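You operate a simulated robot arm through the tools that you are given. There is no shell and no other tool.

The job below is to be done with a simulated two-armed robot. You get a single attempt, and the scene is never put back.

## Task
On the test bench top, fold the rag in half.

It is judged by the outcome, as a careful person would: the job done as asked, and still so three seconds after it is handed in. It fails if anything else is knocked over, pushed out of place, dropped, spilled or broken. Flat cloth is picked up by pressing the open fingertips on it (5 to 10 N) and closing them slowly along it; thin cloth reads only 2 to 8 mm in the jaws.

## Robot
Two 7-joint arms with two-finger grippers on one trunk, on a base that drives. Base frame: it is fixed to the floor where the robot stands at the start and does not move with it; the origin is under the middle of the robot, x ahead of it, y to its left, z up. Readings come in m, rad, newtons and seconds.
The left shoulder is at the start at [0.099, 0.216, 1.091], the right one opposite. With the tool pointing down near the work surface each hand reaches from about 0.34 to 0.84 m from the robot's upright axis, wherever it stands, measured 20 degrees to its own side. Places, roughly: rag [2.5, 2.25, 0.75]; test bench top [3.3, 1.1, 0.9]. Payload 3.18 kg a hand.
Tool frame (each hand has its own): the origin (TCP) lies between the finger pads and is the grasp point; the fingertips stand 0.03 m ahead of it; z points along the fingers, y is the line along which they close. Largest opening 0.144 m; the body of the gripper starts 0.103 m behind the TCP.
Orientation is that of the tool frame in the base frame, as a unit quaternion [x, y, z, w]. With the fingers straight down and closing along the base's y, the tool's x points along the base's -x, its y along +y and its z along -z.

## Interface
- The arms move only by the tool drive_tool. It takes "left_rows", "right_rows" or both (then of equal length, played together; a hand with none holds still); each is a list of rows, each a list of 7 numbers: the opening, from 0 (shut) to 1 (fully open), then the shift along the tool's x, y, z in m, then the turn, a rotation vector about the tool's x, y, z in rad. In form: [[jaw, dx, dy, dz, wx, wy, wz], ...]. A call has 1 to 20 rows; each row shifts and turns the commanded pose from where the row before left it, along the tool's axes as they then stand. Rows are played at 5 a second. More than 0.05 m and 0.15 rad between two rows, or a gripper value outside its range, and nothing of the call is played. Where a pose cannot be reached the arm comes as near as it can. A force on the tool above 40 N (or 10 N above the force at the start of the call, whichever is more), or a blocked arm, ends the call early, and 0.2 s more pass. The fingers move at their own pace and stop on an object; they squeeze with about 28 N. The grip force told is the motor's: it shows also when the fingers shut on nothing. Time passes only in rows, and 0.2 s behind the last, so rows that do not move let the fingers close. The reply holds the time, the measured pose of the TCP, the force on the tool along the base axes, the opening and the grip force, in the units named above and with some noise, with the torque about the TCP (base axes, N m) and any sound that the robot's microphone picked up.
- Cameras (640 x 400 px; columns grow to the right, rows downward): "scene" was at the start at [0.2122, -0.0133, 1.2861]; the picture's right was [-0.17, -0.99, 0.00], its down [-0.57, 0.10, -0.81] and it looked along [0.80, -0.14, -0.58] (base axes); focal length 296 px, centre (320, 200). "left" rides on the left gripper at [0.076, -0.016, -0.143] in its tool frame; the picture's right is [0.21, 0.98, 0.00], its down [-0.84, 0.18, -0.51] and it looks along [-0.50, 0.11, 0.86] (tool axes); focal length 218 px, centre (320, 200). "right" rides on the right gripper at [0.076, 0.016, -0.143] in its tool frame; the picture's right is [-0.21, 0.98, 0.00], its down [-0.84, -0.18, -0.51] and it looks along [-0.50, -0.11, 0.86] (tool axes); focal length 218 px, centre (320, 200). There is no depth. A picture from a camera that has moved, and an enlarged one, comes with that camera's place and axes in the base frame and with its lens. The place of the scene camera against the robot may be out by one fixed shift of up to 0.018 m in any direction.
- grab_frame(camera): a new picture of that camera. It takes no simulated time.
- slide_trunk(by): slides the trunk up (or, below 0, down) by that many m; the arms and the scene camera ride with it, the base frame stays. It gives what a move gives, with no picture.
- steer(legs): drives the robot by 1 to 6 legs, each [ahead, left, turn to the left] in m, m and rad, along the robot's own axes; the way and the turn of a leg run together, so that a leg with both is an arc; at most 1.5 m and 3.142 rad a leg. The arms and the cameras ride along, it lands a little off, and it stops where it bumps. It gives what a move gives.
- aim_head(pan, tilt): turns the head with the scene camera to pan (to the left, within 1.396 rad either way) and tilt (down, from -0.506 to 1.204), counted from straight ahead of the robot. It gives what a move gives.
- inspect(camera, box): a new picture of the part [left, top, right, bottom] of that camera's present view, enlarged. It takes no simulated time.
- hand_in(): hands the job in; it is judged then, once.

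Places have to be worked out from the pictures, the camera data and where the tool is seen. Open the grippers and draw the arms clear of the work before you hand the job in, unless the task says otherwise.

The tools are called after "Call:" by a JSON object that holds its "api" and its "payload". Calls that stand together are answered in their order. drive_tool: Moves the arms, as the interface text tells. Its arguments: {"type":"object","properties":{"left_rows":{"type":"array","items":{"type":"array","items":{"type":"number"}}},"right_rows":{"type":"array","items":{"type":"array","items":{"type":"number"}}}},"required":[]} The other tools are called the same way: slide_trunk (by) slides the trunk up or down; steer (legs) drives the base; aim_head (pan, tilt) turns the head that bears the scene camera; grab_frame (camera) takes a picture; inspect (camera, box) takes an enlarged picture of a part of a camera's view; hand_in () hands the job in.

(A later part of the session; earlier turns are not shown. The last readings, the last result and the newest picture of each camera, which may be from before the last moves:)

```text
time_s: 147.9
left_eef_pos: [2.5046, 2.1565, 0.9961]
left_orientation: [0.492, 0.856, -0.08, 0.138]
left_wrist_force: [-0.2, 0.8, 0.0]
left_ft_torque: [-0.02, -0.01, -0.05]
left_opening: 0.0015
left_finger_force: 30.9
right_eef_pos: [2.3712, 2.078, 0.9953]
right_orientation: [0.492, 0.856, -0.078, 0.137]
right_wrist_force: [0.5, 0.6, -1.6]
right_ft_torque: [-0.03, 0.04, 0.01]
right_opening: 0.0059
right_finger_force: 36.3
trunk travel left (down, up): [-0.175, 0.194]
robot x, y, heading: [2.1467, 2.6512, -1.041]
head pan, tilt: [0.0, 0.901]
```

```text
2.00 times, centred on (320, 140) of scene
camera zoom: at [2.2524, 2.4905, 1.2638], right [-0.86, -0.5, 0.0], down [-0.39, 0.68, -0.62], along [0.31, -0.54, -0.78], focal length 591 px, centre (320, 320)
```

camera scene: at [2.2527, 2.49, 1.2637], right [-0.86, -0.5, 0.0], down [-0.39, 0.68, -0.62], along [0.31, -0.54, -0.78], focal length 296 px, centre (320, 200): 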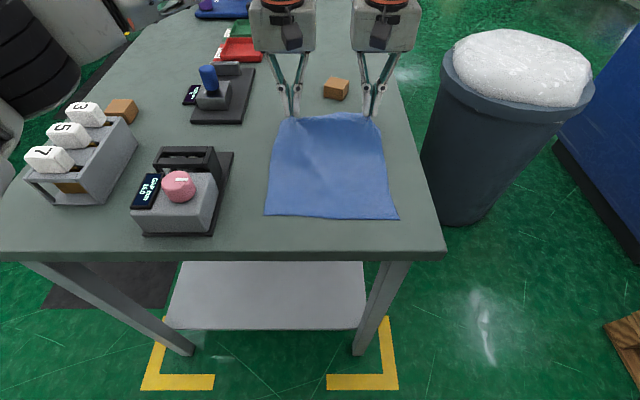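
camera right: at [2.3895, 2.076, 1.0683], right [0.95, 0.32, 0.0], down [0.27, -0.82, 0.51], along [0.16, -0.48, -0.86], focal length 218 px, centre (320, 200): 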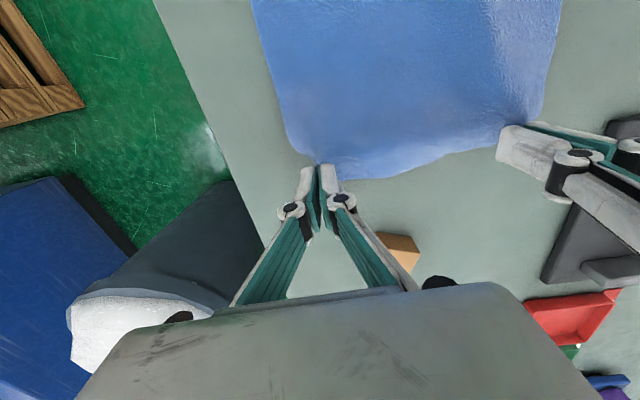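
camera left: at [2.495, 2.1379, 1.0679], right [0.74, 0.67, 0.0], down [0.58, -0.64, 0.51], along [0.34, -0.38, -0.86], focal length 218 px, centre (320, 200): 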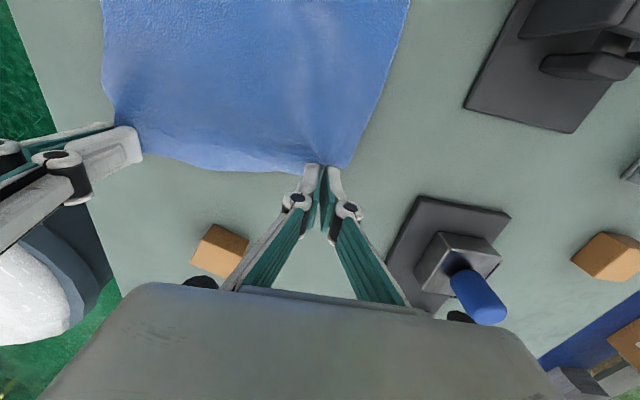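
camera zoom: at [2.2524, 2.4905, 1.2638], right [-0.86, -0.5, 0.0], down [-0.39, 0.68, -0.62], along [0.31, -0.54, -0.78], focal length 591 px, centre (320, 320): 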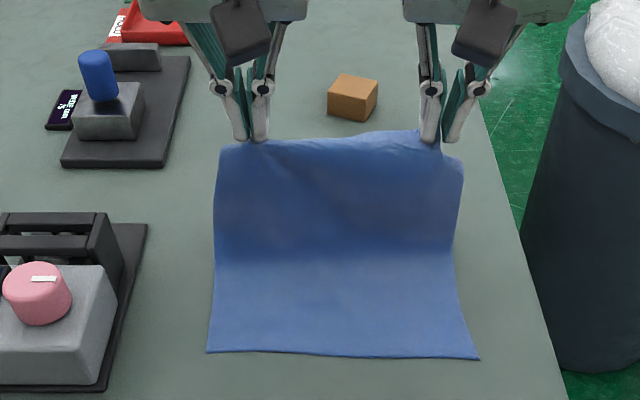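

The sheet hangs cleanly from both hands and the near edge has not moved. I continue the arc over the top with more pitch.

Call:
{"api": "drive_tool", "payload": {"left_rows": [[0, 0.0177, 0, -0.0077, 0, -0.0611, 0], [0, 0.0177, 0, -0.0077, 0, -0.0611, 0], [0, 0.01915, 0, -0.00405, 0, -0.0611, 0], [0, 0.01915, 0, -0.00405, 0, -0.0611, 0], [0, 0.01955, 0, -0.0002, 0, -0.0698, 0], [0, 0.01955, 0, -0.0002, 0, -0.0698, 0]], "right_rows": [[0, 0.0177, 0, -0.0077, 0, -0.0611, 0], [0, 0.0177, 0, -0.0077, 0, -0.0611, 0], [0, 0.01915, 0, -0.00405, 0, -0.0611, 0], [0, 0.01915, 0, -0.00405, 0, -0.0611, 0], [0, 0.01955, 0, -0.0002, 0, -0.0698, 0], [0, 0.01955, 0, -0.0002, 0, -0.0698, 0]]}}

Call:
{"api": "grab_frame", "payload": {"camera": "scene"}}

```text
time_s: 149.3
left_eef_pos: [2.449, 2.249, 0.9644]
left_orientation: [0.468, 0.814, -0.172, 0.297]
left_wrist_force: [0.6, 0.2, -0.1]
left_ft_torque: [-0.01, 0.02, 0.02]
left_opening: 0.0007
left_finger_force: 27.7
right_eef_pos: [2.3158, 2.1718, 0.9659]
right_orientation: [0.468, 0.815, -0.17, 0.298]
right_wrist_force: [-0.6, 0.2, 0.8]
right_ft_torque: [0.0, 0.02, -0.01]
right_opening: 0.0032
right_finger_force: 35.5
trunk travel left (down, up): [-0.175, 0.194]
robot x, y, heading: [2.1481, 2.6551, -1.041]
head pan, tilt: [0.0, 0.901]
```

```text
taken
camera scene: at [2.2527, 2.4895, 1.2635], right [-0.86, -0.5, 0.0], down [-0.39, 0.68, -0.62], along [0.31, -0.54, -0.78], focal length 296 px, centre (320, 200)
```

scene: 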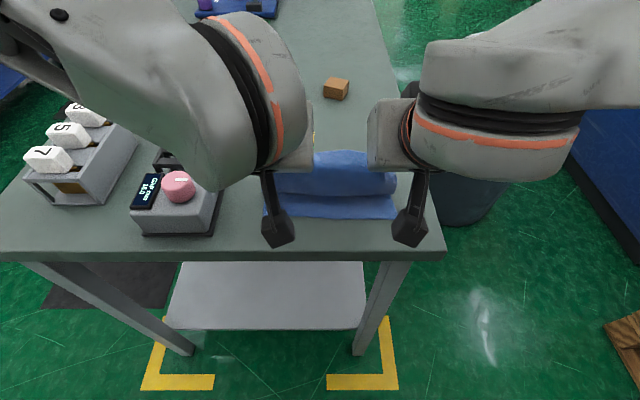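

The hands are over the fold at 40 degrees pitch; the wrists hide the cloth from the scene camera, so I check the wrist cameras.

Call:
{"api": "grab_frame", "payload": {"camera": "left"}}

Call:
{"api": "grab_frame", "payload": {"camera": "right"}}

```text
taken
camera left: at [2.359, 2.3706, 1.0244], right [0.76, 0.63, -0.14], down [0.32, -0.18, 0.93], along [0.56, -0.75, -0.34], focal length 218 px, centre (320, 200)
```

left: 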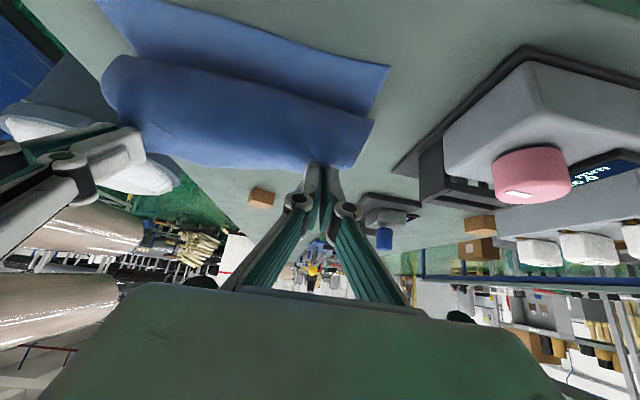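

```text
taken
camera right: at [2.2545, 2.3099, 1.0255], right [0.92, 0.36, 0.14], down [0.0, -0.37, 0.93], along [0.38, -0.86, -0.34], focal length 218 px, centre (320, 200)
```

right: 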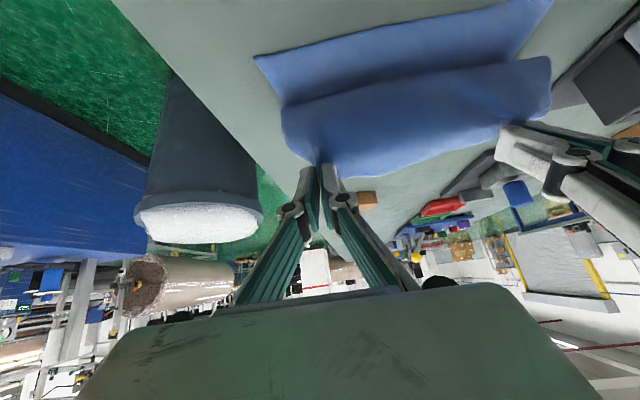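

The sheet hangs well; the gripped strip needs more pitch so that it lays down flat instead of doubling back. For room, I bring the hands up/forward again while pitching to 60 degrees, and will then back the base away so the hands work farther from my body.

Call:
{"api": "drive_tool", "payload": {"left_rows": [[0, -0.0188, 0, 0.0054, 0, -0.0873, 0], [0, -0.0184, 0, 0.007, 0, -0.0873, 0], [0, -0.0176, 0, 0.0086, 0, -0.0873, 0], [0, -0.0168, 0, 0.0101, 0, -0.0873, 0]], "right_rows": [[0, -0.0188, 0, 0.0054, 0, -0.0873, 0], [0, -0.0184, 0, 0.007, 0, -0.0873, 0], [0, -0.0176, 0, 0.0086, 0, -0.0873, 0], [0, -0.0168, 0, 0.0101, 0, -0.0873, 0]]}}

Call:
{"api": "grab_frame", "payload": {"camera": "scene"}}

Call:
{"api": "grab_frame", "payload": {"camera": "left"}}

```text
time_s: 150.3
left_eef_pos: [2.4842, 2.1867, 0.9975]
left_orientation: [0.431, 0.751, -0.249, 0.434]
left_wrist_force: [0.2, -0.2, -0.1]
left_ft_torque: [-0.04, 0.03, -0.02]
left_opening: 0.0011
left_finger_force: 28.2
right_eef_pos: [2.353, 2.1097, 0.9971]
right_orientation: [0.431, 0.751, -0.249, 0.434]
right_wrist_force: [0.3, 0.8, 0.0]
right_ft_torque: [0.03, 0.02, 0.08]
right_opening: 0.0025
right_finger_force: 32.0
trunk travel left (down, up): [-0.175, 0.194]
robot x, y, heading: [2.1493, 2.6576, -1.039]
head pan, tilt: [0.0, 0.901]
```

```text
taken
camera scene: at [2.2536, 2.489, 1.2632], right [-0.86, -0.5, 0.0], down [-0.4, 0.68, -0.62], along [0.31, -0.54, -0.78], focal length 296 px, centre (320, 200)
```

scene: 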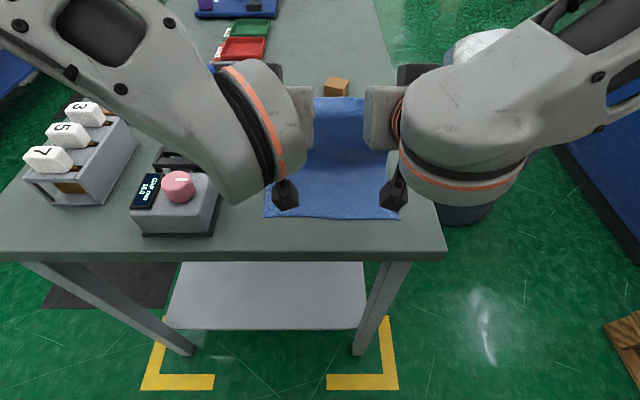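

```text
taken
camera left: at [2.3906, 2.3178, 1.0018], right [0.79, 0.58, -0.18], down [0.15, 0.11, 0.98], along [0.59, -0.81, 0.0], focal length 218 px, centre (320, 200)
```

left: 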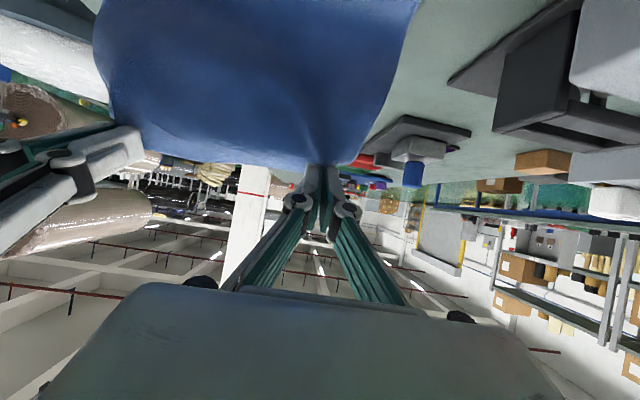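

60 degrees is reached with both grips holding. Now I back the base off 0.13 m, which carries the gripped edge back over the near half.

Call:
{"api": "steer", "payload": {"legs": [[-0.13, 0, 0]]}}

Call:
{"api": "grab_frame", "payload": {"camera": "scene"}}

Call:
{"api": "grab_frame", "payload": {"camera": "left"}}

Call:
{"api": "grab_frame", "payload": {"camera": "right"}}

```text
time_s: 151.6
left_eef_pos: [2.4215, 2.2974, 0.997]
left_orientation: [0.432, 0.75, -0.25, 0.434]
left_wrist_force: [0.1, 0.6, 0.0]
left_ft_torque: [-0.01, 0.02, -0.02]
left_opening: 0.001
left_finger_force: 27.4
right_eef_pos: [2.2879, 2.2199, 0.9978]
right_orientation: [0.431, 0.751, -0.249, 0.434]
right_wrist_force: [-0.8, 2.0, 0.8]
right_ft_torque: [0.04, 0.02, 0.05]
right_opening: 0.0007
right_finger_force: 25.0
trunk travel left (down, up): [-0.175, 0.194]
robot x, y, heading: [2.0871, 2.7628, -1.041]
head pan, tilt: [0.0, 0.901]
```

```text
taken
camera scene: at [2.1887, 2.5998, 1.2634], right [-0.86, -0.5, 0.0], down [-0.39, 0.68, -0.62], along [0.31, -0.54, -0.78], focal length 296 px, centre (320, 200)
```

scene: 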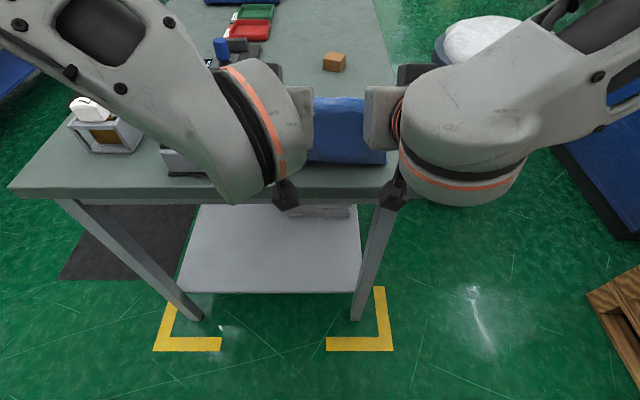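

```text
taken
camera left: at [2.3258, 2.4285, 1.0023], right [0.79, 0.58, -0.18], down [0.15, 0.11, 0.98], along [0.59, -0.81, 0.0], focal length 218 px, centre (320, 200)
```

left: 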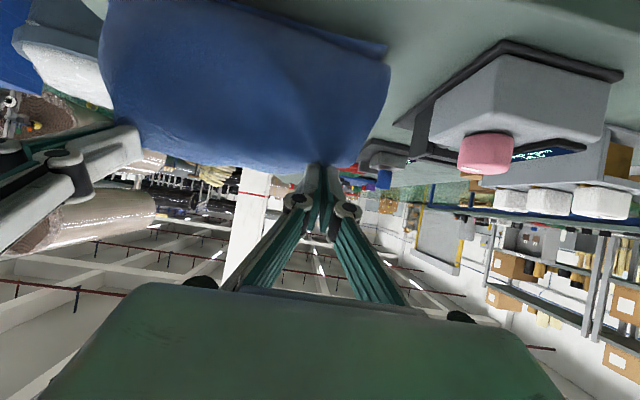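

```text
taken
camera right: at [2.2203, 2.3679, 1.002], right [0.9, 0.4, 0.18], down [-0.17, -0.08, 0.98], along [0.41, -0.91, 0.0], focal length 218 px, centre (320, 200)
```

right: 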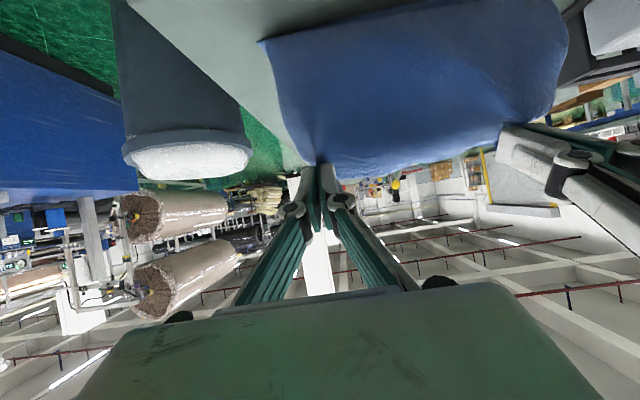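

The edge is now above the near edge line. I pitch both hands further to 90 degrees, about the fingertips, in two halves.

Call:
{"api": "drive_tool", "payload": {"left_rows": [[0, 0.0026, 0, 0.0002, 0, -0.0873, 0], [0, 0.0026, 0, 0.0002, 0, -0.0873, 0], [0, 0.0026, 0, 0.0002, 0, -0.0873, 0]], "right_rows": [[0, 0.0026, 0, 0.0002, 0, -0.0873, 0], [0, 0.0026, 0, 0.0002, 0, -0.0873, 0], [0, 0.0026, 0, 0.0002, 0, -0.0873, 0]]}}

Call:
{"api": "grab_frame", "payload": {"camera": "scene"}}

```text
time_s: 152.5
left_eef_pos: [2.4127, 2.2976, 0.9952]
left_orientation: [0.394, 0.683, -0.315, 0.528]
left_wrist_force: [-21.5, -15.2, 2.3]
left_ft_torque: [-0.31, 0.34, -0.59]
left_opening: 0.0009
left_finger_force: 28.1
right_eef_pos: [2.2729, 2.1948, 1.0086]
right_orientation: [0.457, 0.655, -0.267, 0.539]
right_wrist_force: [20.9, 16.3, -1.9]
right_ft_torque: [0.28, -0.24, 0.61]
right_opening: 0.0026
right_finger_force: 28.9
trunk travel left (down, up): [-0.175, 0.194]
robot x, y, heading: [2.0787, 2.7636, -1.046]
head pan, tilt: [0.0, 0.901]
stopped in row 3 (right hand): the arm was blocked; the commanded pose is now the measured one
```

```text
taken
camera scene: at [2.1891, 2.5989, 1.2632], right [-0.86, -0.5, 0.0], down [-0.39, 0.68, -0.62], along [0.31, -0.54, -0.78], focal length 296 px, centre (320, 200)
```

scene: 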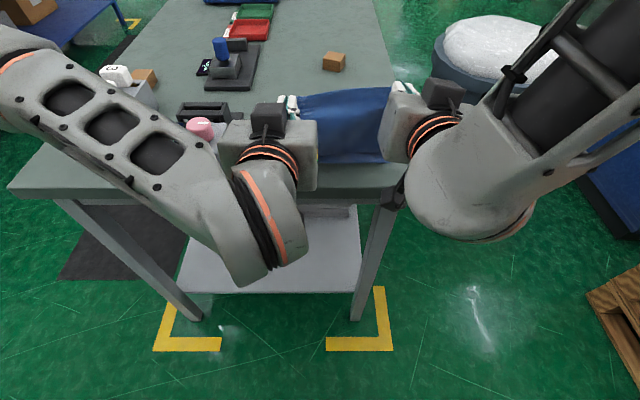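

Pitching further made the right arm block and twist (opposed 26 N pulls through the cloth between the hands). I check what the wrist cameras show before undoing it.

Call:
{"api": "grab_frame", "payload": {"camera": "left"}}

Call:
{"api": "grab_frame", "payload": {"camera": "right"}}

```text
taken
camera left: at [2.3217, 2.4262, 0.9568], right [0.82, 0.52, -0.21], down [0.03, 0.34, 0.94], along [0.56, -0.78, 0.27], focal length 218 px, centre (320, 200)
```

left: 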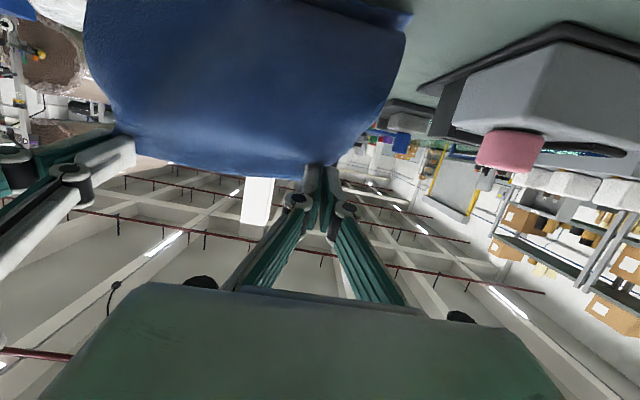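

```text
taken
camera right: at [2.2208, 2.3464, 0.9772], right [0.87, 0.36, 0.34], down [-0.39, 0.09, 0.92], along [0.3, -0.93, 0.22], focal length 218 px, centre (320, 200)
```

right: 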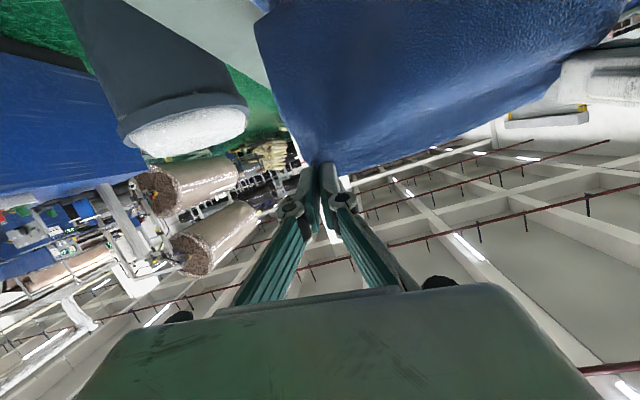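

Both still hold. I bring the right hand back level with the left: remove its roll and shift it back, left and down, in small steps.

Call:
{"api": "drive_tool", "payload": {"right_rows": [[0, 0.005, 0.0027, -0.0036, 0, 0, -0.04], [0, 0.005, 0.0027, -0.0036, 0, 0, -0.04], [0, 0.005, 0.0027, -0.0036, 0, 0, -0.04], [0, 0.0045, 0.0026, -0.0036, 0, 0, -0.037]]}}

```text
time_s: 153.4
left_eef_pos: [2.4111, 2.2971, 0.9958]
left_orientation: [0.397, 0.682, -0.316, 0.526]
left_wrist_force: [-22.1, -14.3, 1.7]
left_ft_torque: [-0.24, 0.31, -0.58]
left_opening: 0.0012
left_finger_force: 28.3
right_eef_pos: [2.268, 2.2005, 1.0039]
right_orientation: [0.445, 0.669, -0.284, 0.524]
right_wrist_force: [21.7, 15.9, -1.2]
right_ft_torque: [0.26, -0.32, 0.63]
right_opening: 0.0024
right_finger_force: 29.1
trunk travel left (down, up): [-0.175, 0.194]
robot x, y, heading: [2.0815, 2.7639, -1.043]
head pan, tilt: [0.0, 0.901]
stopped in row 4 (left hand): the force on the tool passed its limit at 40 N (the readings are from after the stop); the commanded pose is now the measured one
```

The pull through the cloth is still 26 N and the right arm isn't following well, so I first relieve it by moving the free left hand 18 mm toward the right.

Call:
{"api": "drive_tool", "payload": {"left_rows": [[0, 0, -0.004, 0, 0, 0, 0], [0, 0, -0.004, 0, 0, 0, 0], [0, 0, -0.004, 0, 0, 0, 0], [0, 0, -0.004, 0, 0, 0, 0]]}}

```text
time_s: 154.4
left_eef_pos: [2.4005, 2.2897, 0.9944]
left_orientation: [0.396, 0.684, -0.311, 0.527]
left_wrist_force: [-5.1, -3.6, -0.3]
left_ft_torque: [-0.09, 0.1, -0.19]
left_opening: 0.0011
left_finger_force: 28.2
right_eef_pos: [2.2628, 2.197, 1.0059]
right_orientation: [0.45, 0.665, -0.29, 0.522]
right_wrist_force: [5.2, 3.9, 0.5]
right_ft_torque: [0.08, -0.08, 0.17]
right_opening: 0.0016
right_finger_force: 22.7
trunk travel left (down, up): [-0.175, 0.194]
robot x, y, heading: [2.0814, 2.7675, -1.046]
head pan, tilt: [0.0, 0.901]
```

Tension is down to 6 N. I now undo some pitch on both hands to get the right arm away from its block.

Call:
{"api": "drive_tool", "payload": {"left_rows": [[0, -0.0013, 0, 0, 0, 0.0436, 0], [0, -0.0013, 0, 0, 0, 0.0436, 0], [0, -0.0013, 0, 0, 0, 0.0436, 0], [0, -0.0013, 0, 0, 0, 0.0436, 0]], "right_rows": [[0, -0.0013, 0, 0, 0, 0.0436, 0], [0, -0.0013, 0, 0, 0, 0.0436, 0], [0, -0.0013, 0, 0, 0, 0.0436, 0], [0, -0.0013, 0, 0, 0, 0.0436, 0]]}}

Call:
{"api": "grab_frame", "payload": {"camera": "scene"}}

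```text
time_s: 155.4
left_eef_pos: [2.4005, 2.2895, 0.9997]
left_orientation: [0.422, 0.727, -0.277, 0.465]
left_wrist_force: [-0.5, -0.5, -0.3]
left_ft_torque: [-0.02, 0.01, -0.01]
left_opening: 0.0011
left_finger_force: 27.3
right_eef_pos: [2.2643, 2.1983, 1.0079]
right_orientation: [0.47, 0.711, -0.25, 0.46]
right_wrist_force: [1.1, -0.1, -1.2]
right_ft_torque: [0.01, 0.0, -0.01]
right_opening: 0.005
right_finger_force: 27.4
trunk travel left (down, up): [-0.175, 0.194]
robot x, y, heading: [2.0848, 2.7671, -1.039]
head pan, tilt: [0.0, 0.901]
```

```text
taken
camera scene: at [2.1887, 2.5989, 1.2633], right [-0.86, -0.5, 0.0], down [-0.39, 0.68, -0.62], along [0.31, -0.54, -0.78], focal length 296 px, centre (320, 200)
```

scene: 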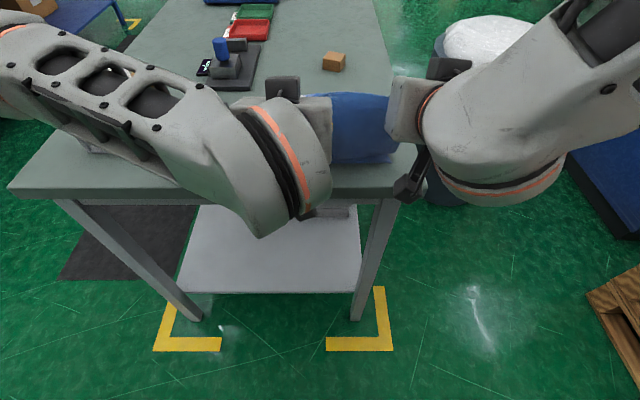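

The forces are gone. Both hands have drifted right (left by 22 mm, right by 31 mm), so I bring them back left together, also removing the right hand's roll and yaw.

Call:
{"api": "drive_tool", "payload": {"left_rows": [[0, 0, 0.0037, 0, 0, 0, 0], [0, 0, 0.0037, 0, 0, 0, 0], [0, 0, 0.0037, 0, 0, 0, 0], [0, 0, 0.0037, 0, 0, 0, 0], [0, 0, 0.0037, 0, 0, 0, 0], [0, 0, 0.0035, 0, 0, 0, 0]], "right_rows": [[0, 0.0022, 0.005, -0.0006, -0.0057, 0, -0.0172], [0, 0.0022, 0.005, -0.0006, -0.0057, 0, -0.0172], [0, 0.0022, 0.005, -0.0006, -0.0057, 0, -0.0172], [0, 0.0022, 0.005, -0.0006, -0.0057, 0, -0.0172], [0, 0.0022, 0.005, -0.0006, -0.0057, 0, -0.0172], [0, 0.0022, 0.005, -0.0006, -0.0057, 0, -0.0172]]}}

```text
time_s: 156.8
left_eef_pos: [2.4216, 2.2989, 0.9994]
left_orientation: [0.422, 0.727, -0.277, 0.465]
left_wrist_force: [-0.6, 0.2, -0.5]
left_ft_torque: [0.02, 0.01, -0.01]
left_opening: 0.0012
left_finger_force: 28.0
right_eef_pos: [2.2884, 2.2192, 0.999]
right_orientation: [0.424, 0.737, -0.263, 0.455]
right_wrist_force: [0.3, 0.1, 0.1]
right_ft_torque: [-0.02, -0.01, 0.01]
right_opening: 0.0015
right_finger_force: 24.9
trunk travel left (down, up): [-0.175, 0.194]
robot x, y, heading: [2.0832, 2.7621, -1.043]
head pan, tilt: [0.0, 0.901]
```

Both hands are level again at about 64 degrees pitch, where both arms are comfortable. I now lower the edge along a nearly vertical path toward the near edge.

Call:
{"api": "drive_tool", "payload": {"left_rows": [[0, 0.0136, 0, 0.0098, 0, 0, 0], [0, 0.0136, 0, 0.0098, 0, 0, 0], [0, 0.0128, 0, 0.0104, 0, 0, 0], [0, 0.0128, 0, 0.0104, 0, 0, 0]], "right_rows": [[0, 0.0136, 0, 0.0098, 0, 0, 0], [0, 0.0136, 0, 0.0098, 0, 0, 0], [0, 0.0128, 0, 0.0104, 0, 0, 0], [0, 0.0128, 0, 0.0104, 0, 0, 0]]}}

Call:
{"api": "grab_frame", "payload": {"camera": "scene"}}

Call:
{"api": "grab_frame", "payload": {"camera": "left"}}

Call:
{"api": "grab_frame", "payload": {"camera": "right"}}

```text
time_s: 157.8
left_eef_pos: [2.4263, 2.2857, 0.9339]
left_orientation: [0.421, 0.728, -0.276, 0.466]
left_wrist_force: [1.3, -0.2, -0.1]
left_ft_torque: [0.0, 0.02, -0.01]
left_opening: 0.001
left_finger_force: 28.4
right_eef_pos: [2.2948, 2.2095, 0.9327]
right_orientation: [0.423, 0.739, -0.261, 0.455]
right_wrist_force: [0.5, -0.3, 0.0]
right_ft_torque: [-0.01, 0.03, 0.0]
right_opening: 0.0016
right_finger_force: 24.6
trunk travel left (down, up): [-0.175, 0.194]
robot x, y, heading: [2.0837, 2.7665, -1.041]
head pan, tilt: [0.0, 0.901]
```

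```text
taken
camera scene: at [2.1896, 2.5985, 1.263], right [-0.86, -0.5, 0.0], down [-0.39, 0.68, -0.62], along [0.31, -0.54, -0.78], focal length 296 px, centre (320, 200)
```

scene: 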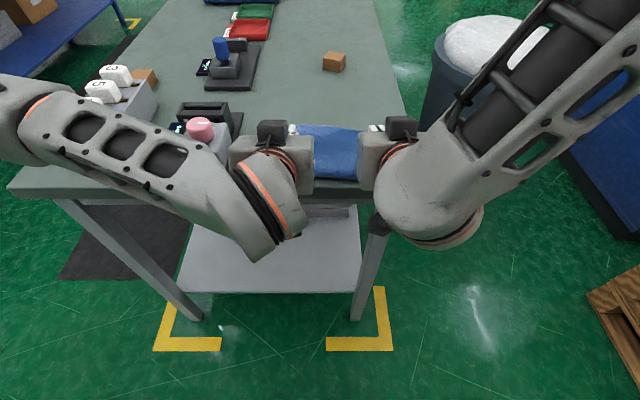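

```text
taken
camera left: at [2.3326, 2.4185, 0.9235], right [0.81, 0.56, -0.2], down [0.11, 0.19, 0.98], along [0.58, -0.81, 0.09], focal length 218 px, centre (320, 200)
```

left: 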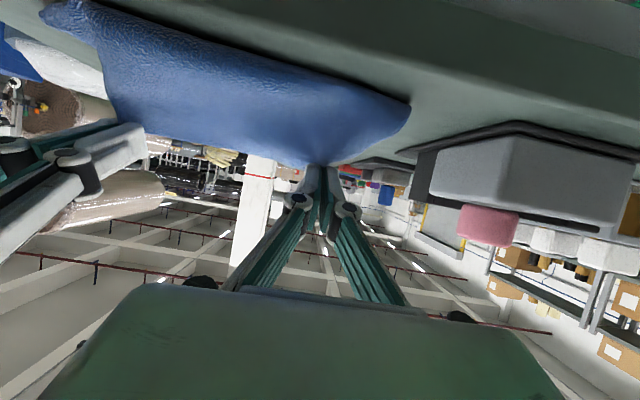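

```text
taken
camera right: at [2.2272, 2.3562, 0.9281], right [0.89, 0.41, 0.19], down [-0.19, -0.03, 0.98], along [0.41, -0.91, 0.06], focal length 218 px, centre (320, 200)
```

right: 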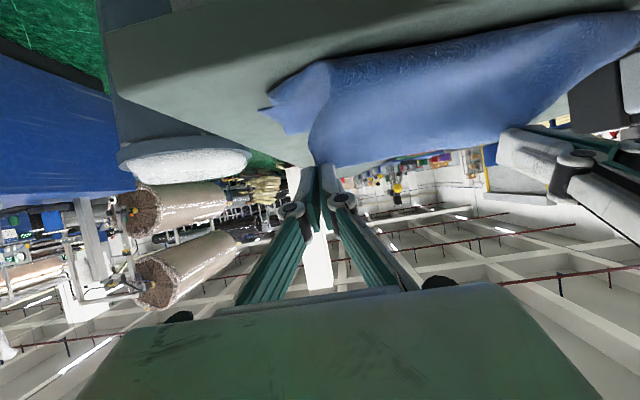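

I enlarge the cloth in both wrist views to judge the lower layer.

Call:
{"api": "inspect", "payload": {"camera": "right", "box": [220, 10, 560, 190]}}

Call:
{"api": "inspect", "payload": {"camera": "left", "box": [80, 0, 440, 190]}}

Call:
{"api": "inspect", "payload": {"camera": "scene", "box": [220, 90, 460, 240]}}

```text
1.88 times, centred on (390, 100) of right
camera zoom: at [2.2272, 2.3562, 0.9281], right [0.89, 0.41, 0.19], down [-0.19, -0.03, 0.98], along [0.41, -0.91, 0.06], focal length 411 px, centre (188, 388)
```

zoom: 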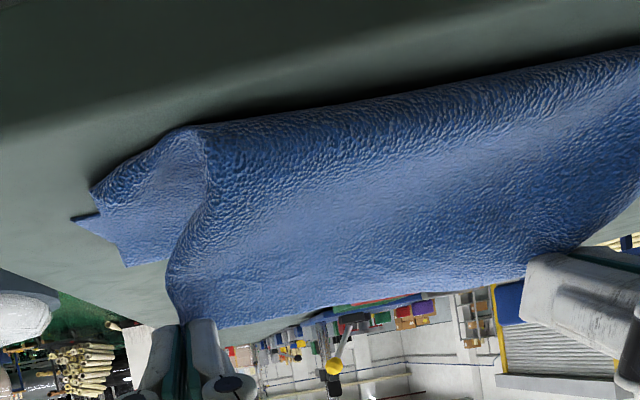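

```text
1.78 times, centred on (260, 95) of left
camera zoom: at [2.3326, 2.4185, 0.9235], right [0.81, 0.56, -0.2], down [0.11, 0.19, 0.98], along [0.58, -0.81, 0.09], focal length 388 px, centre (427, 387)
```

zoom: 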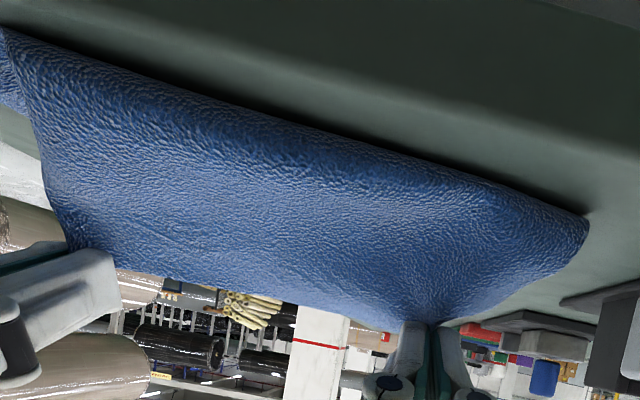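

```text
2.67 times, centred on (340, 165) of scene
camera zoom: at [2.1896, 2.5985, 1.263], right [-0.86, -0.5, 0.0], down [-0.39, 0.68, -0.62], along [0.31, -0.54, -0.78], focal length 788 px, centre (267, 293)
```

zoom: 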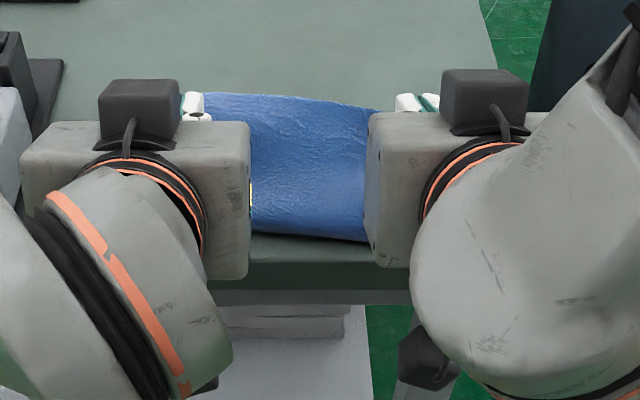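

The sheet bellied toward me and rolled past the near edge (the crease crept to about 0.53), so laying it down here would not give halves. I lift and carry the edge forward again to let the lower half lie flat with the crease near the middle.

Call:
{"api": "drive_tool", "payload": {"left_rows": [[0, -0.0206, 0, -0.0032, 0, 0, 0], [0, -0.0206, 0, -0.0032, 0, 0, 0], [0, -0.0177, 0, 0.01375, 0, 0, 0], [0, -0.0177, 0, 0.01375, 0, 0, 0], [0, -0.0064, 0, 0.0191, 0, 0, 0], [0, -0.0064, 0, 0.0191, 0, 0, 0]], "right_rows": [[0, -0.0206, 0, -0.0032, 0, 0, 0], [0, -0.0206, 0, -0.0032, 0, 0, 0], [0, -0.0177, 0, 0.01375, 0, 0, 0], [0, -0.0177, 0, 0.01375, 0, 0, 0], [0, -0.0064, 0, 0.0191, 0, 0, 0], [0, -0.0064, 0, 0.0191, 0, 0, 0]]}}

Call:
{"api": "grab_frame", "payload": {"camera": "scene"}}

Call:
{"api": "grab_frame", "payload": {"camera": "left"}}

Call:
{"api": "grab_frame", "payload": {"camera": "right"}}

```text
time_s: 159.2
left_eef_pos: [2.4736, 2.2071, 0.9925]
left_orientation: [0.421, 0.728, -0.275, 0.466]
left_wrist_force: [0.0, 0.6, 0.2]
left_ft_torque: [0.0, -0.01, 0.05]
left_opening: 0.0009
left_finger_force: 28.8
right_eef_pos: [2.3421, 2.1289, 0.9859]
right_orientation: [0.424, 0.738, -0.261, 0.455]
right_wrist_force: [-0.3, 1.0, 0.0]
right_ft_torque: [0.02, 0.01, 0.06]
right_opening: 0.0019
right_finger_force: 33.3
trunk travel left (down, up): [-0.175, 0.194]
robot x, y, heading: [2.0841, 2.765, -1.039]
head pan, tilt: [0.0, 0.901]
```

```text
taken
camera scene: at [2.1893, 2.5983, 1.263], right [-0.86, -0.5, 0.0], down [-0.39, 0.68, -0.62], along [0.31, -0.54, -0.78], focal length 296 px, centre (320, 200)
```

scene: 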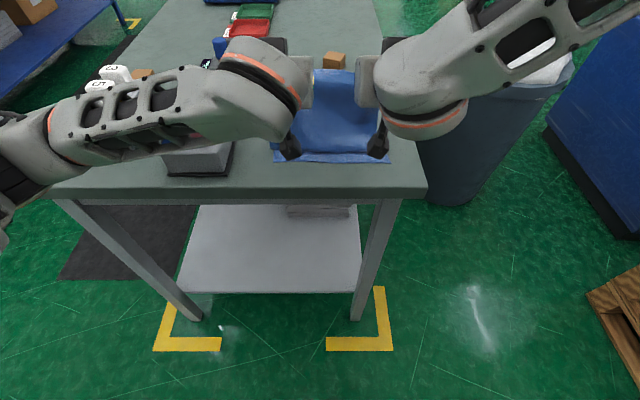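

```text
taken
camera left: at [2.3794, 2.3396, 0.9816], right [0.81, 0.56, -0.2], down [0.11, 0.19, 0.98], along [0.58, -0.81, 0.09], focal length 218 px, centre (320, 200)
```

left: 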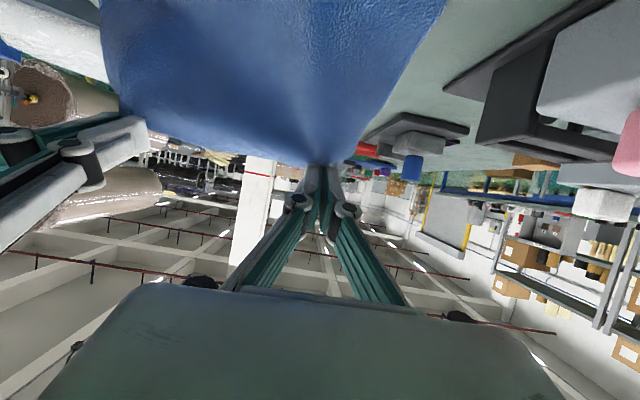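

```text
taken
camera right: at [2.2743, 2.2764, 0.9812], right [0.89, 0.41, 0.19], down [-0.19, -0.03, 0.98], along [0.41, -0.91, 0.06], focal length 218 px, centre (320, 200)
```

right: 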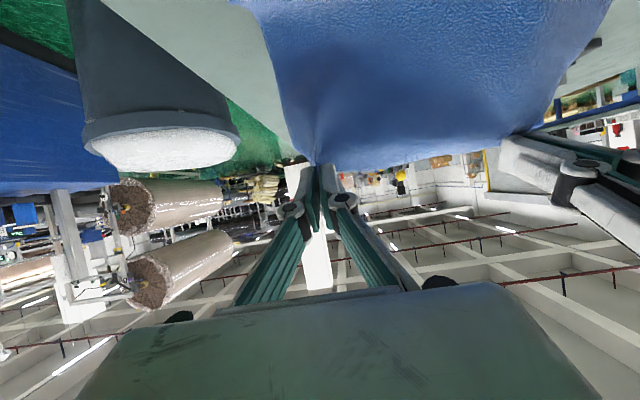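

The lower half lies flat again with its near edge still in place (about 0.47, l -0.13…+0.09), and both grips hold. I lower the edge over the middle of the lower half so the crease stays at mid-length.

Call:
{"api": "drive_tool", "payload": {"left_rows": [[0, 0.0224, 0, 0.0012, 0, 0, 0], [0, 0.0224, 0, 0.0012, 0, 0, 0], [0, 0.0224, 0, 0.0012, 0, 0, 0], [0, 0.0224, 0, 0.0012, 0, 0, 0]], "right_rows": [[0, 0.0208, 0, 0.0012, 0, 0, 0], [0, 0.0208, 0, 0.0012, 0, 0, 0], [0, 0.0208, 0, 0.0012, 0, 0, 0], [0, 0.0208, 0, 0.0012, 0, 0, 0]]}}

Call:
{"api": "grab_frame", "payload": {"camera": "left"}}

Call:
{"api": "grab_frame", "payload": {"camera": "right"}}

Call:
{"api": "grab_frame", "payload": {"camera": "scene"}}

```text
time_s: 160.2
left_eef_pos: [2.4545, 2.2356, 0.9096]
left_orientation: [0.422, 0.728, -0.276, 0.466]
left_wrist_force: [-0.2, 0.0, 0.3]
left_ft_torque: [0.03, 0.0, 0.03]
left_opening: 0.0004
left_finger_force: 28.0
right_eef_pos: [2.3241, 2.1582, 0.91]
right_orientation: [0.425, 0.738, -0.262, 0.454]
right_wrist_force: [-0.3, -1.9, -0.8]
right_ft_torque: [-0.01, 0.04, 0.03]
right_opening: 0.0008
right_finger_force: 22.8
trunk travel left (down, up): [-0.175, 0.194]
robot x, y, heading: [2.0868, 2.7652, -1.044]
head pan, tilt: [0.0, 0.901]
```

```text
taken
camera left: at [2.3626, 2.3674, 0.8983], right [0.81, 0.56, -0.2], down [0.11, 0.19, 0.98], along [0.58, -0.81, 0.1], focal length 218 px, centre (320, 200)
```

left: 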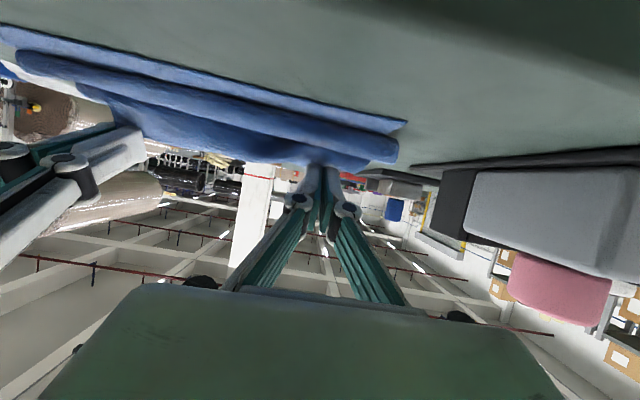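

```text
taken
camera right: at [2.2573, 2.3064, 0.9061], right [0.89, 0.41, 0.19], down [-0.19, -0.03, 0.98], along [0.41, -0.91, 0.06], focal length 218 px, centre (320, 200)
```

right: 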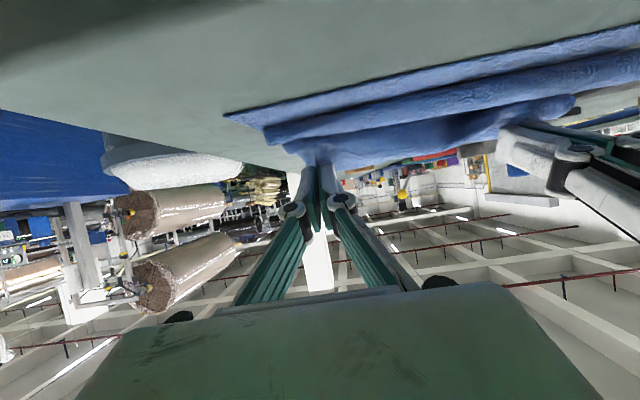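

```text
taken
camera scene: at [2.1892, 2.599, 1.2633], right [-0.86, -0.5, 0.0], down [-0.39, 0.68, -0.62], along [0.31, -0.54, -0.78], focal length 296 px, centre (320, 200)
```

scene: 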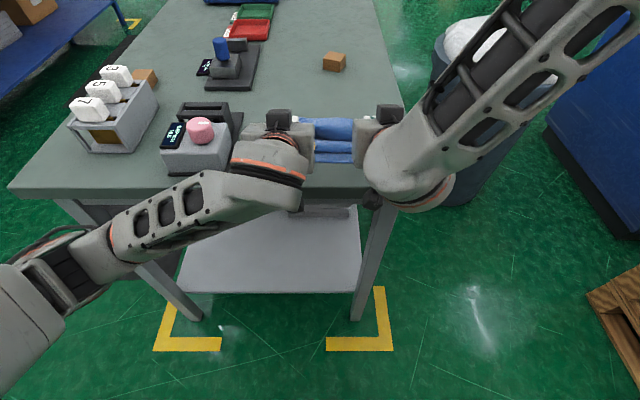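

Now the lower layer lies flat and the upper one rolls on top of it. I enlarge the views to see where the roll lies.

Call:
{"api": "inspect", "payload": {"camera": "scene", "box": [250, 90, 410, 190]}}

Call:
{"api": "inspect", "payload": {"camera": "right", "box": [210, 10, 640, 200]}}

```text
4.00 times, centred on (330, 140) of scene
camera zoom: at [2.1892, 2.599, 1.2633], right [-0.86, -0.5, 0.0], down [-0.39, 0.68, -0.62], along [0.31, -0.54, -0.78], focal length 1182 px, centre (280, 440)
```

zoom: 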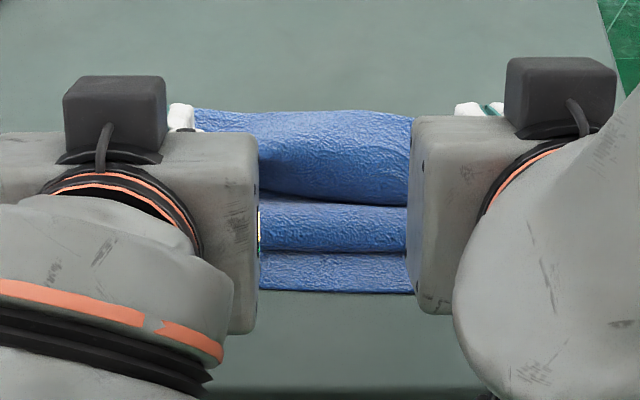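

```text
1.49 times, centred on (425, 105) of right
camera zoom: at [2.2573, 2.3064, 0.9061], right [0.89, 0.41, 0.19], down [-0.19, -0.03, 0.98], along [0.41, -0.91, 0.06], focal length 325 px, centre (164, 341)
```

zoom: 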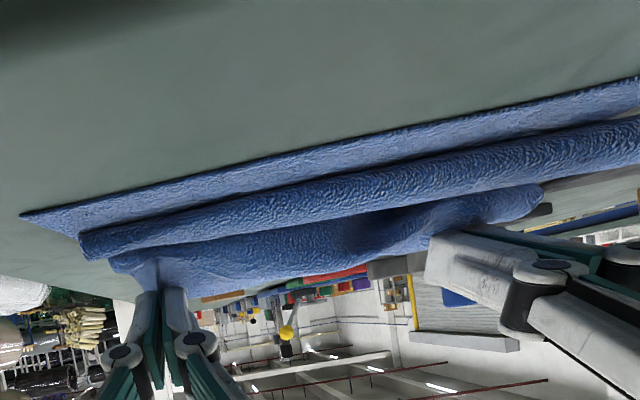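

The crease is still about 3 cm short of the middle with the bend near the near edge. I lift again, carry the edge about 5 cm further forward, and lower there so the crease comes to mid-length.

Call:
{"api": "drive_tool", "payload": {"left_rows": [[0, -0.0231, 0, -0.0018, 0, 0, 0], [0, -0.0231, 0, -0.0018, 0, 0, 0], [0, -0.0231, 0, -0.0018, 0, 0, 0], [0, -0.0155, 0, 0.00925, 0, 0, 0], [0, -0.0155, 0, 0.00925, 0, 0, 0], [0, 0.0189, 0, 0.0068, 0, 0, 0], [0, 0.0189, 0, 0.0068, 0, 0, 0], [0, 0.0189, 0, 0.0068, 0, 0, 0], [0, 0.0189, 0, 0.0068, 0, 0, 0]], "right_rows": [[0, -0.0231, 0, -0.0018, 0, 0, 0], [0, -0.0231, 0, -0.0018, 0, 0, 0], [0, -0.0231, 0, -0.0018, 0, 0, 0], [0, -0.0155, 0, 0.00925, 0, 0, 0], [0, -0.0155, 0, 0.00925, 0, 0, 0], [0, 0.0189, 0, 0.0068, 0, 0, 0], [0, 0.0189, 0, 0.0068, 0, 0, 0], [0, 0.0189, 0, 0.0068, 0, 0, 0], [0, 0.0189, 0, 0.0068, 0, 0, 0]]}}

Call:
{"api": "grab_frame", "payload": {"camera": "left"}}

Call:
{"api": "grab_frame", "payload": {"camera": "right"}}

Call:
{"api": "grab_frame", "payload": {"camera": "scene"}}

```text
time_s: 162.2
left_eef_pos: [2.4895, 2.1972, 0.9178]
left_orientation: [0.415, 0.729, -0.274, 0.47]
left_wrist_force: [-1.2, -0.3, 0.7]
left_ft_torque: [-0.01, 0.04, -0.09]
left_opening: 0.0007
left_finger_force: 27.9
right_eef_pos: [2.3499, 2.116, 0.9145]
right_orientation: [0.423, 0.738, -0.262, 0.455]
right_wrist_force: [0.9, 1.9, -0.4]
right_ft_torque: [0.09, 0.0, 0.02]
right_opening: 0.0029
right_finger_force: 34.3
trunk travel left (down, up): [-0.175, 0.194]
robot x, y, heading: [2.0871, 2.7609, -1.044]
head pan, tilt: [0.0, 0.901]
```

```text
taken
camera left: at [2.394, 2.3269, 0.9056], right [0.8, 0.57, -0.2], down [0.1, 0.2, 0.97], along [0.59, -0.8, 0.1], focal length 218 px, centre (320, 200)
```

left: 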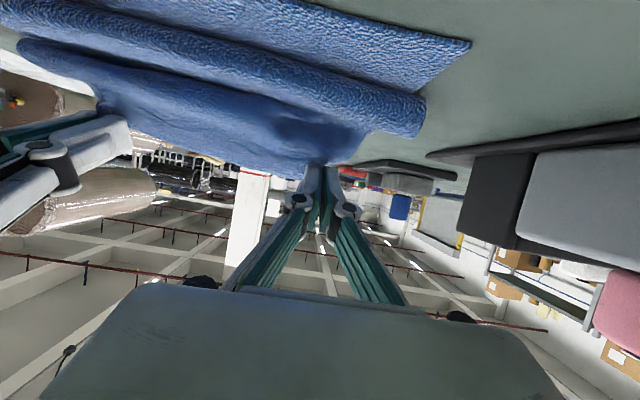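

```text
taken
camera right: at [2.2817, 2.2644, 0.9096], right [0.89, 0.41, 0.19], down [-0.19, -0.02, 0.98], along [0.41, -0.91, 0.06], focal length 218 px, centre (320, 200)
```

right: 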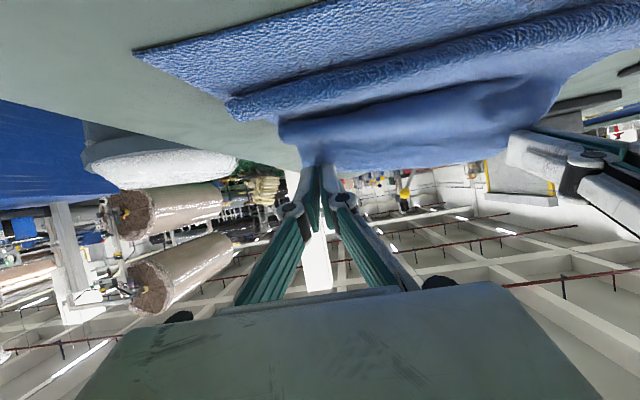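

```text
taken
camera scene: at [2.1899, 2.5998, 1.2634], right [-0.86, -0.5, 0.0], down [-0.39, 0.68, -0.62], along [0.31, -0.54, -0.78], focal length 296 px, centre (320, 200)
```

scene: 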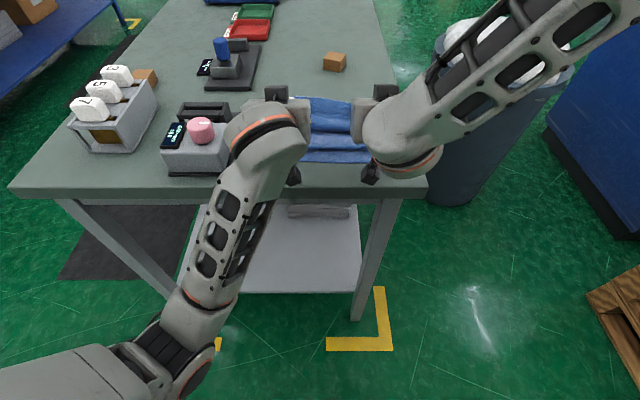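

I enlarge the scene view of the cloth to locate near edge, bend and gripped edge.

Call:
{"api": "inspect", "payload": {"camera": "scene", "box": [250, 80, 410, 180]}}

Call:
{"api": "inspect", "payload": {"camera": "left", "box": [80, 0, 480, 200]}}

```text
4.00 times, centred on (330, 130) of scene
camera zoom: at [2.1899, 2.5998, 1.2634], right [-0.86, -0.5, 0.0], down [-0.39, 0.68, -0.62], along [0.31, -0.54, -0.78], focal length 1182 px, centre (280, 480)
```

zoom: 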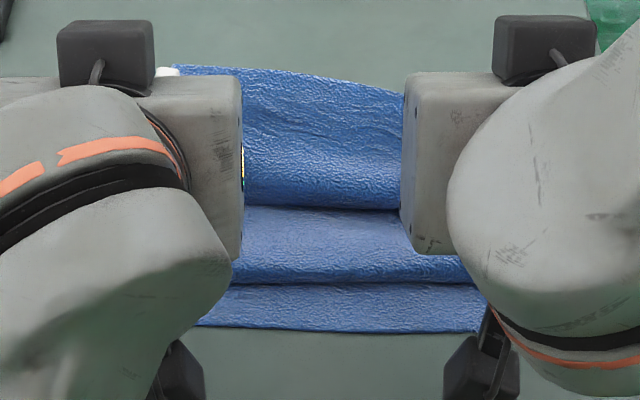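

```text
1.60 times, centred on (280, 100) of left
camera zoom: at [2.394, 2.3269, 0.9056], right [0.8, 0.57, -0.2], down [0.1, 0.2, 0.97], along [0.59, -0.8, 0.1], focal length 349 px, centre (384, 360)
```

zoom: 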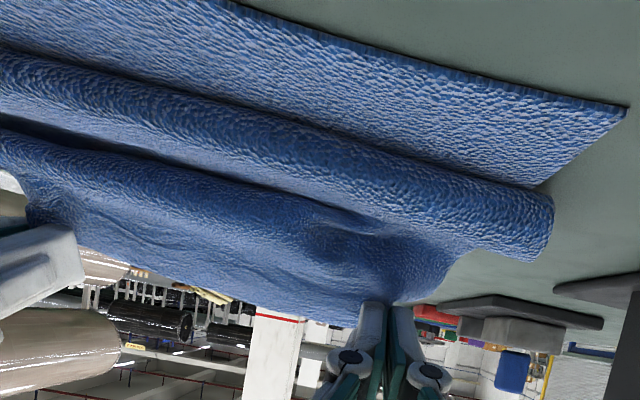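

The sheet has folded into an accordion because I lowered it with slack. I lift again to straighten it, then follow the proper arc about the mid-line (radius about 0.113 m) down to 8 cm height and look.

Call:
{"api": "drive_tool", "payload": {"left_rows": [[0, -0.0198, -0.0015, -0.0055, 0, 0, 0], [0, -0.0198, -0.0015, -0.0055, 0, 0, 0], [0, -0.0198, -0.0015, -0.0055, 0, 0, 0], [0, -0.0198, -0.0015, -0.0055, 0, 0, 0], [0, 0, 0, 0, 0, 0, 0], [0, 0.0153, 0, -0.0148, 0, 0, 0], [0, 0.0153, 0, -0.0148, 0, 0, 0], [0, 0.0112, 0, -0.0096, 0, 0, 0], [0, 0.0112, 0, -0.0096, 0, 0, 0], [0, 0.0128, 0, -0.0061, 0, 0, 0], [0, 0.0128, 0, -0.0061, 0, 0, 0]], "right_rows": [[0, -0.0198, 0, -0.0055, 0, 0, 0], [0, -0.0198, 0, -0.0055, 0, 0, 0], [0, -0.0198, 0, -0.0055, 0, 0, 0], [0, -0.0198, 0, -0.0055, 0, 0, 0], [0, 0, 0, 0, 0, 0, 0], [0, 0.0153, 0, -0.0148, 0, 0, 0], [0, 0.0153, 0, -0.0148, 0, 0, 0], [0, 0.0112, 0, -0.0096, 0, 0, 0], [0, 0.0112, 0, -0.0096, 0, 0, 0], [0, 0.0128, 0, -0.0061, 0, 0, 0], [0, 0.0128, 0, -0.0061, 0, 0, 0]]}}

Call:
{"api": "grab_frame", "payload": {"camera": "left"}}

Call:
{"api": "grab_frame", "payload": {"camera": "right"}}

Call:
{"api": "grab_frame", "payload": {"camera": "scene"}}

```text
time_s: 162.8
left_eef_pos: [2.5222, 2.1989, 0.9315]
left_orientation: [0.431, 0.72, -0.236, 0.491]
left_wrist_force: [-20.9, -9.3, 3.3]
left_ft_torque: [-0.3, 0.43, -0.53]
left_opening: 0.0006
left_finger_force: 27.9
right_eef_pos: [2.3633, 2.1209, 0.9547]
right_orientation: [0.41, 0.746, -0.252, 0.46]
right_wrist_force: [20.8, 10.9, -4.1]
right_ft_torque: [0.26, -0.44, 0.46]
right_opening: 0.0026
right_finger_force: 28.1
trunk travel left (down, up): [-0.175, 0.194]
robot x, y, heading: [2.0841, 2.7626, -1.042]
head pan, tilt: [0.0, 0.901]
stopped in row 3 (right hand): the force on the tool passed its limit at 44 N (the readings are from after the stop); the commanded pose is now the measured one
```

```text
taken
camera left: at [2.4245, 2.3292, 0.918], right [0.8, 0.59, -0.11], down [0.02, 0.15, 0.99], along [0.6, -0.8, 0.11], focal length 218 px, centre (320, 200)
```

left: 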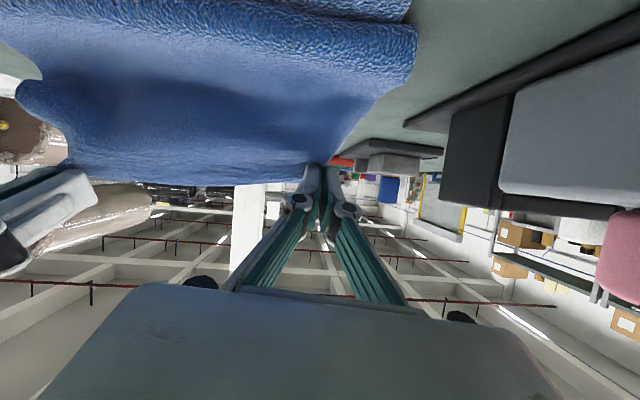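

```text
taken
camera right: at [2.2902, 2.2657, 0.9503], right [0.88, 0.45, 0.19], down [-0.19, -0.03, 0.98], along [0.44, -0.89, 0.06], focal length 218 px, centre (320, 200)
```

right: 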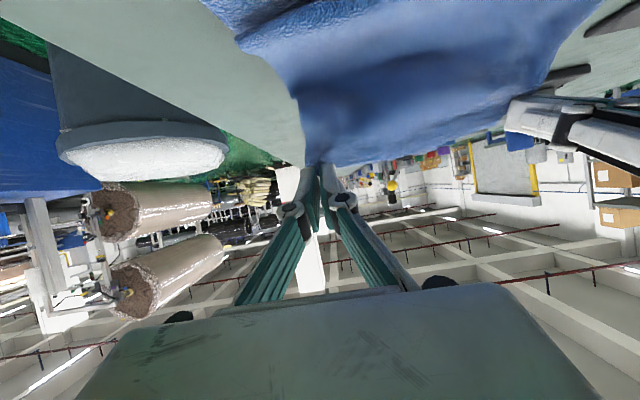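

```text
taken
camera scene: at [2.1893, 2.5993, 1.2633], right [-0.86, -0.5, 0.0], down [-0.39, 0.68, -0.62], along [0.31, -0.54, -0.78], focal length 296 px, centre (320, 200)
```

scene: 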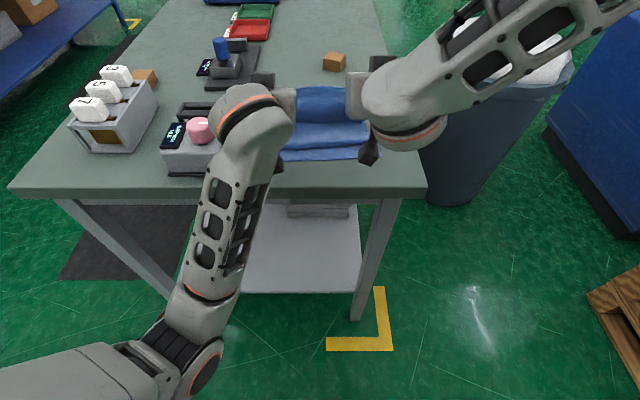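

The opposed pull came back: the left elbow has swung down in front of the bench end and pushed that hand left. I first relieve the tension by moving the left hand back to the right in small steps.

Call:
{"api": "drive_tool", "payload": {"left_rows": [[0, 0, -0.004, 0, 0, 0, 0], [0, 0, -0.004, 0, 0, 0, 0], [0, 0, -0.004, 0, 0, 0, 0], [0, 0, -0.004, 0, 0, 0, 0]]}}

Call:
{"api": "grab_frame", "payload": {"camera": "scene"}}

```text
time_s: 164.0
left_eef_pos: [2.5554, 2.2083, 0.9112]
left_orientation: [0.426, 0.722, -0.187, 0.512]
left_wrist_force: [0.5, -0.3, 0.5]
left_ft_torque: [0.02, 0.01, 0.0]
left_opening: 0.0008
left_finger_force: 27.9
right_eef_pos: [2.359, 2.1158, 0.9551]
right_orientation: [0.416, 0.743, -0.256, 0.458]
right_wrist_force: [-0.1, 0.3, 0.1]
right_ft_torque: [-0.01, 0.0, -0.02]
right_opening: 0.0003
right_finger_force: 28.1
trunk travel left (down, up): [-0.175, 0.194]
robot x, y, heading: [2.0832, 2.7637, -1.044]
head pan, tilt: [0.0, 0.901]
stopped in row 4 (left hand): the arm was blocked; the commanded pose is now the measured one
```

```text
taken
camera scene: at [2.1894, 2.5991, 1.2633], right [-0.86, -0.5, 0.0], down [-0.39, 0.68, -0.62], along [0.31, -0.54, -0.78], focal length 296 px, centre (320, 200)
```

scene: 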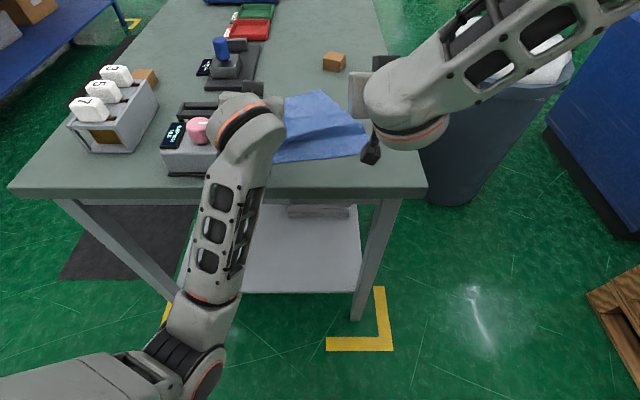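

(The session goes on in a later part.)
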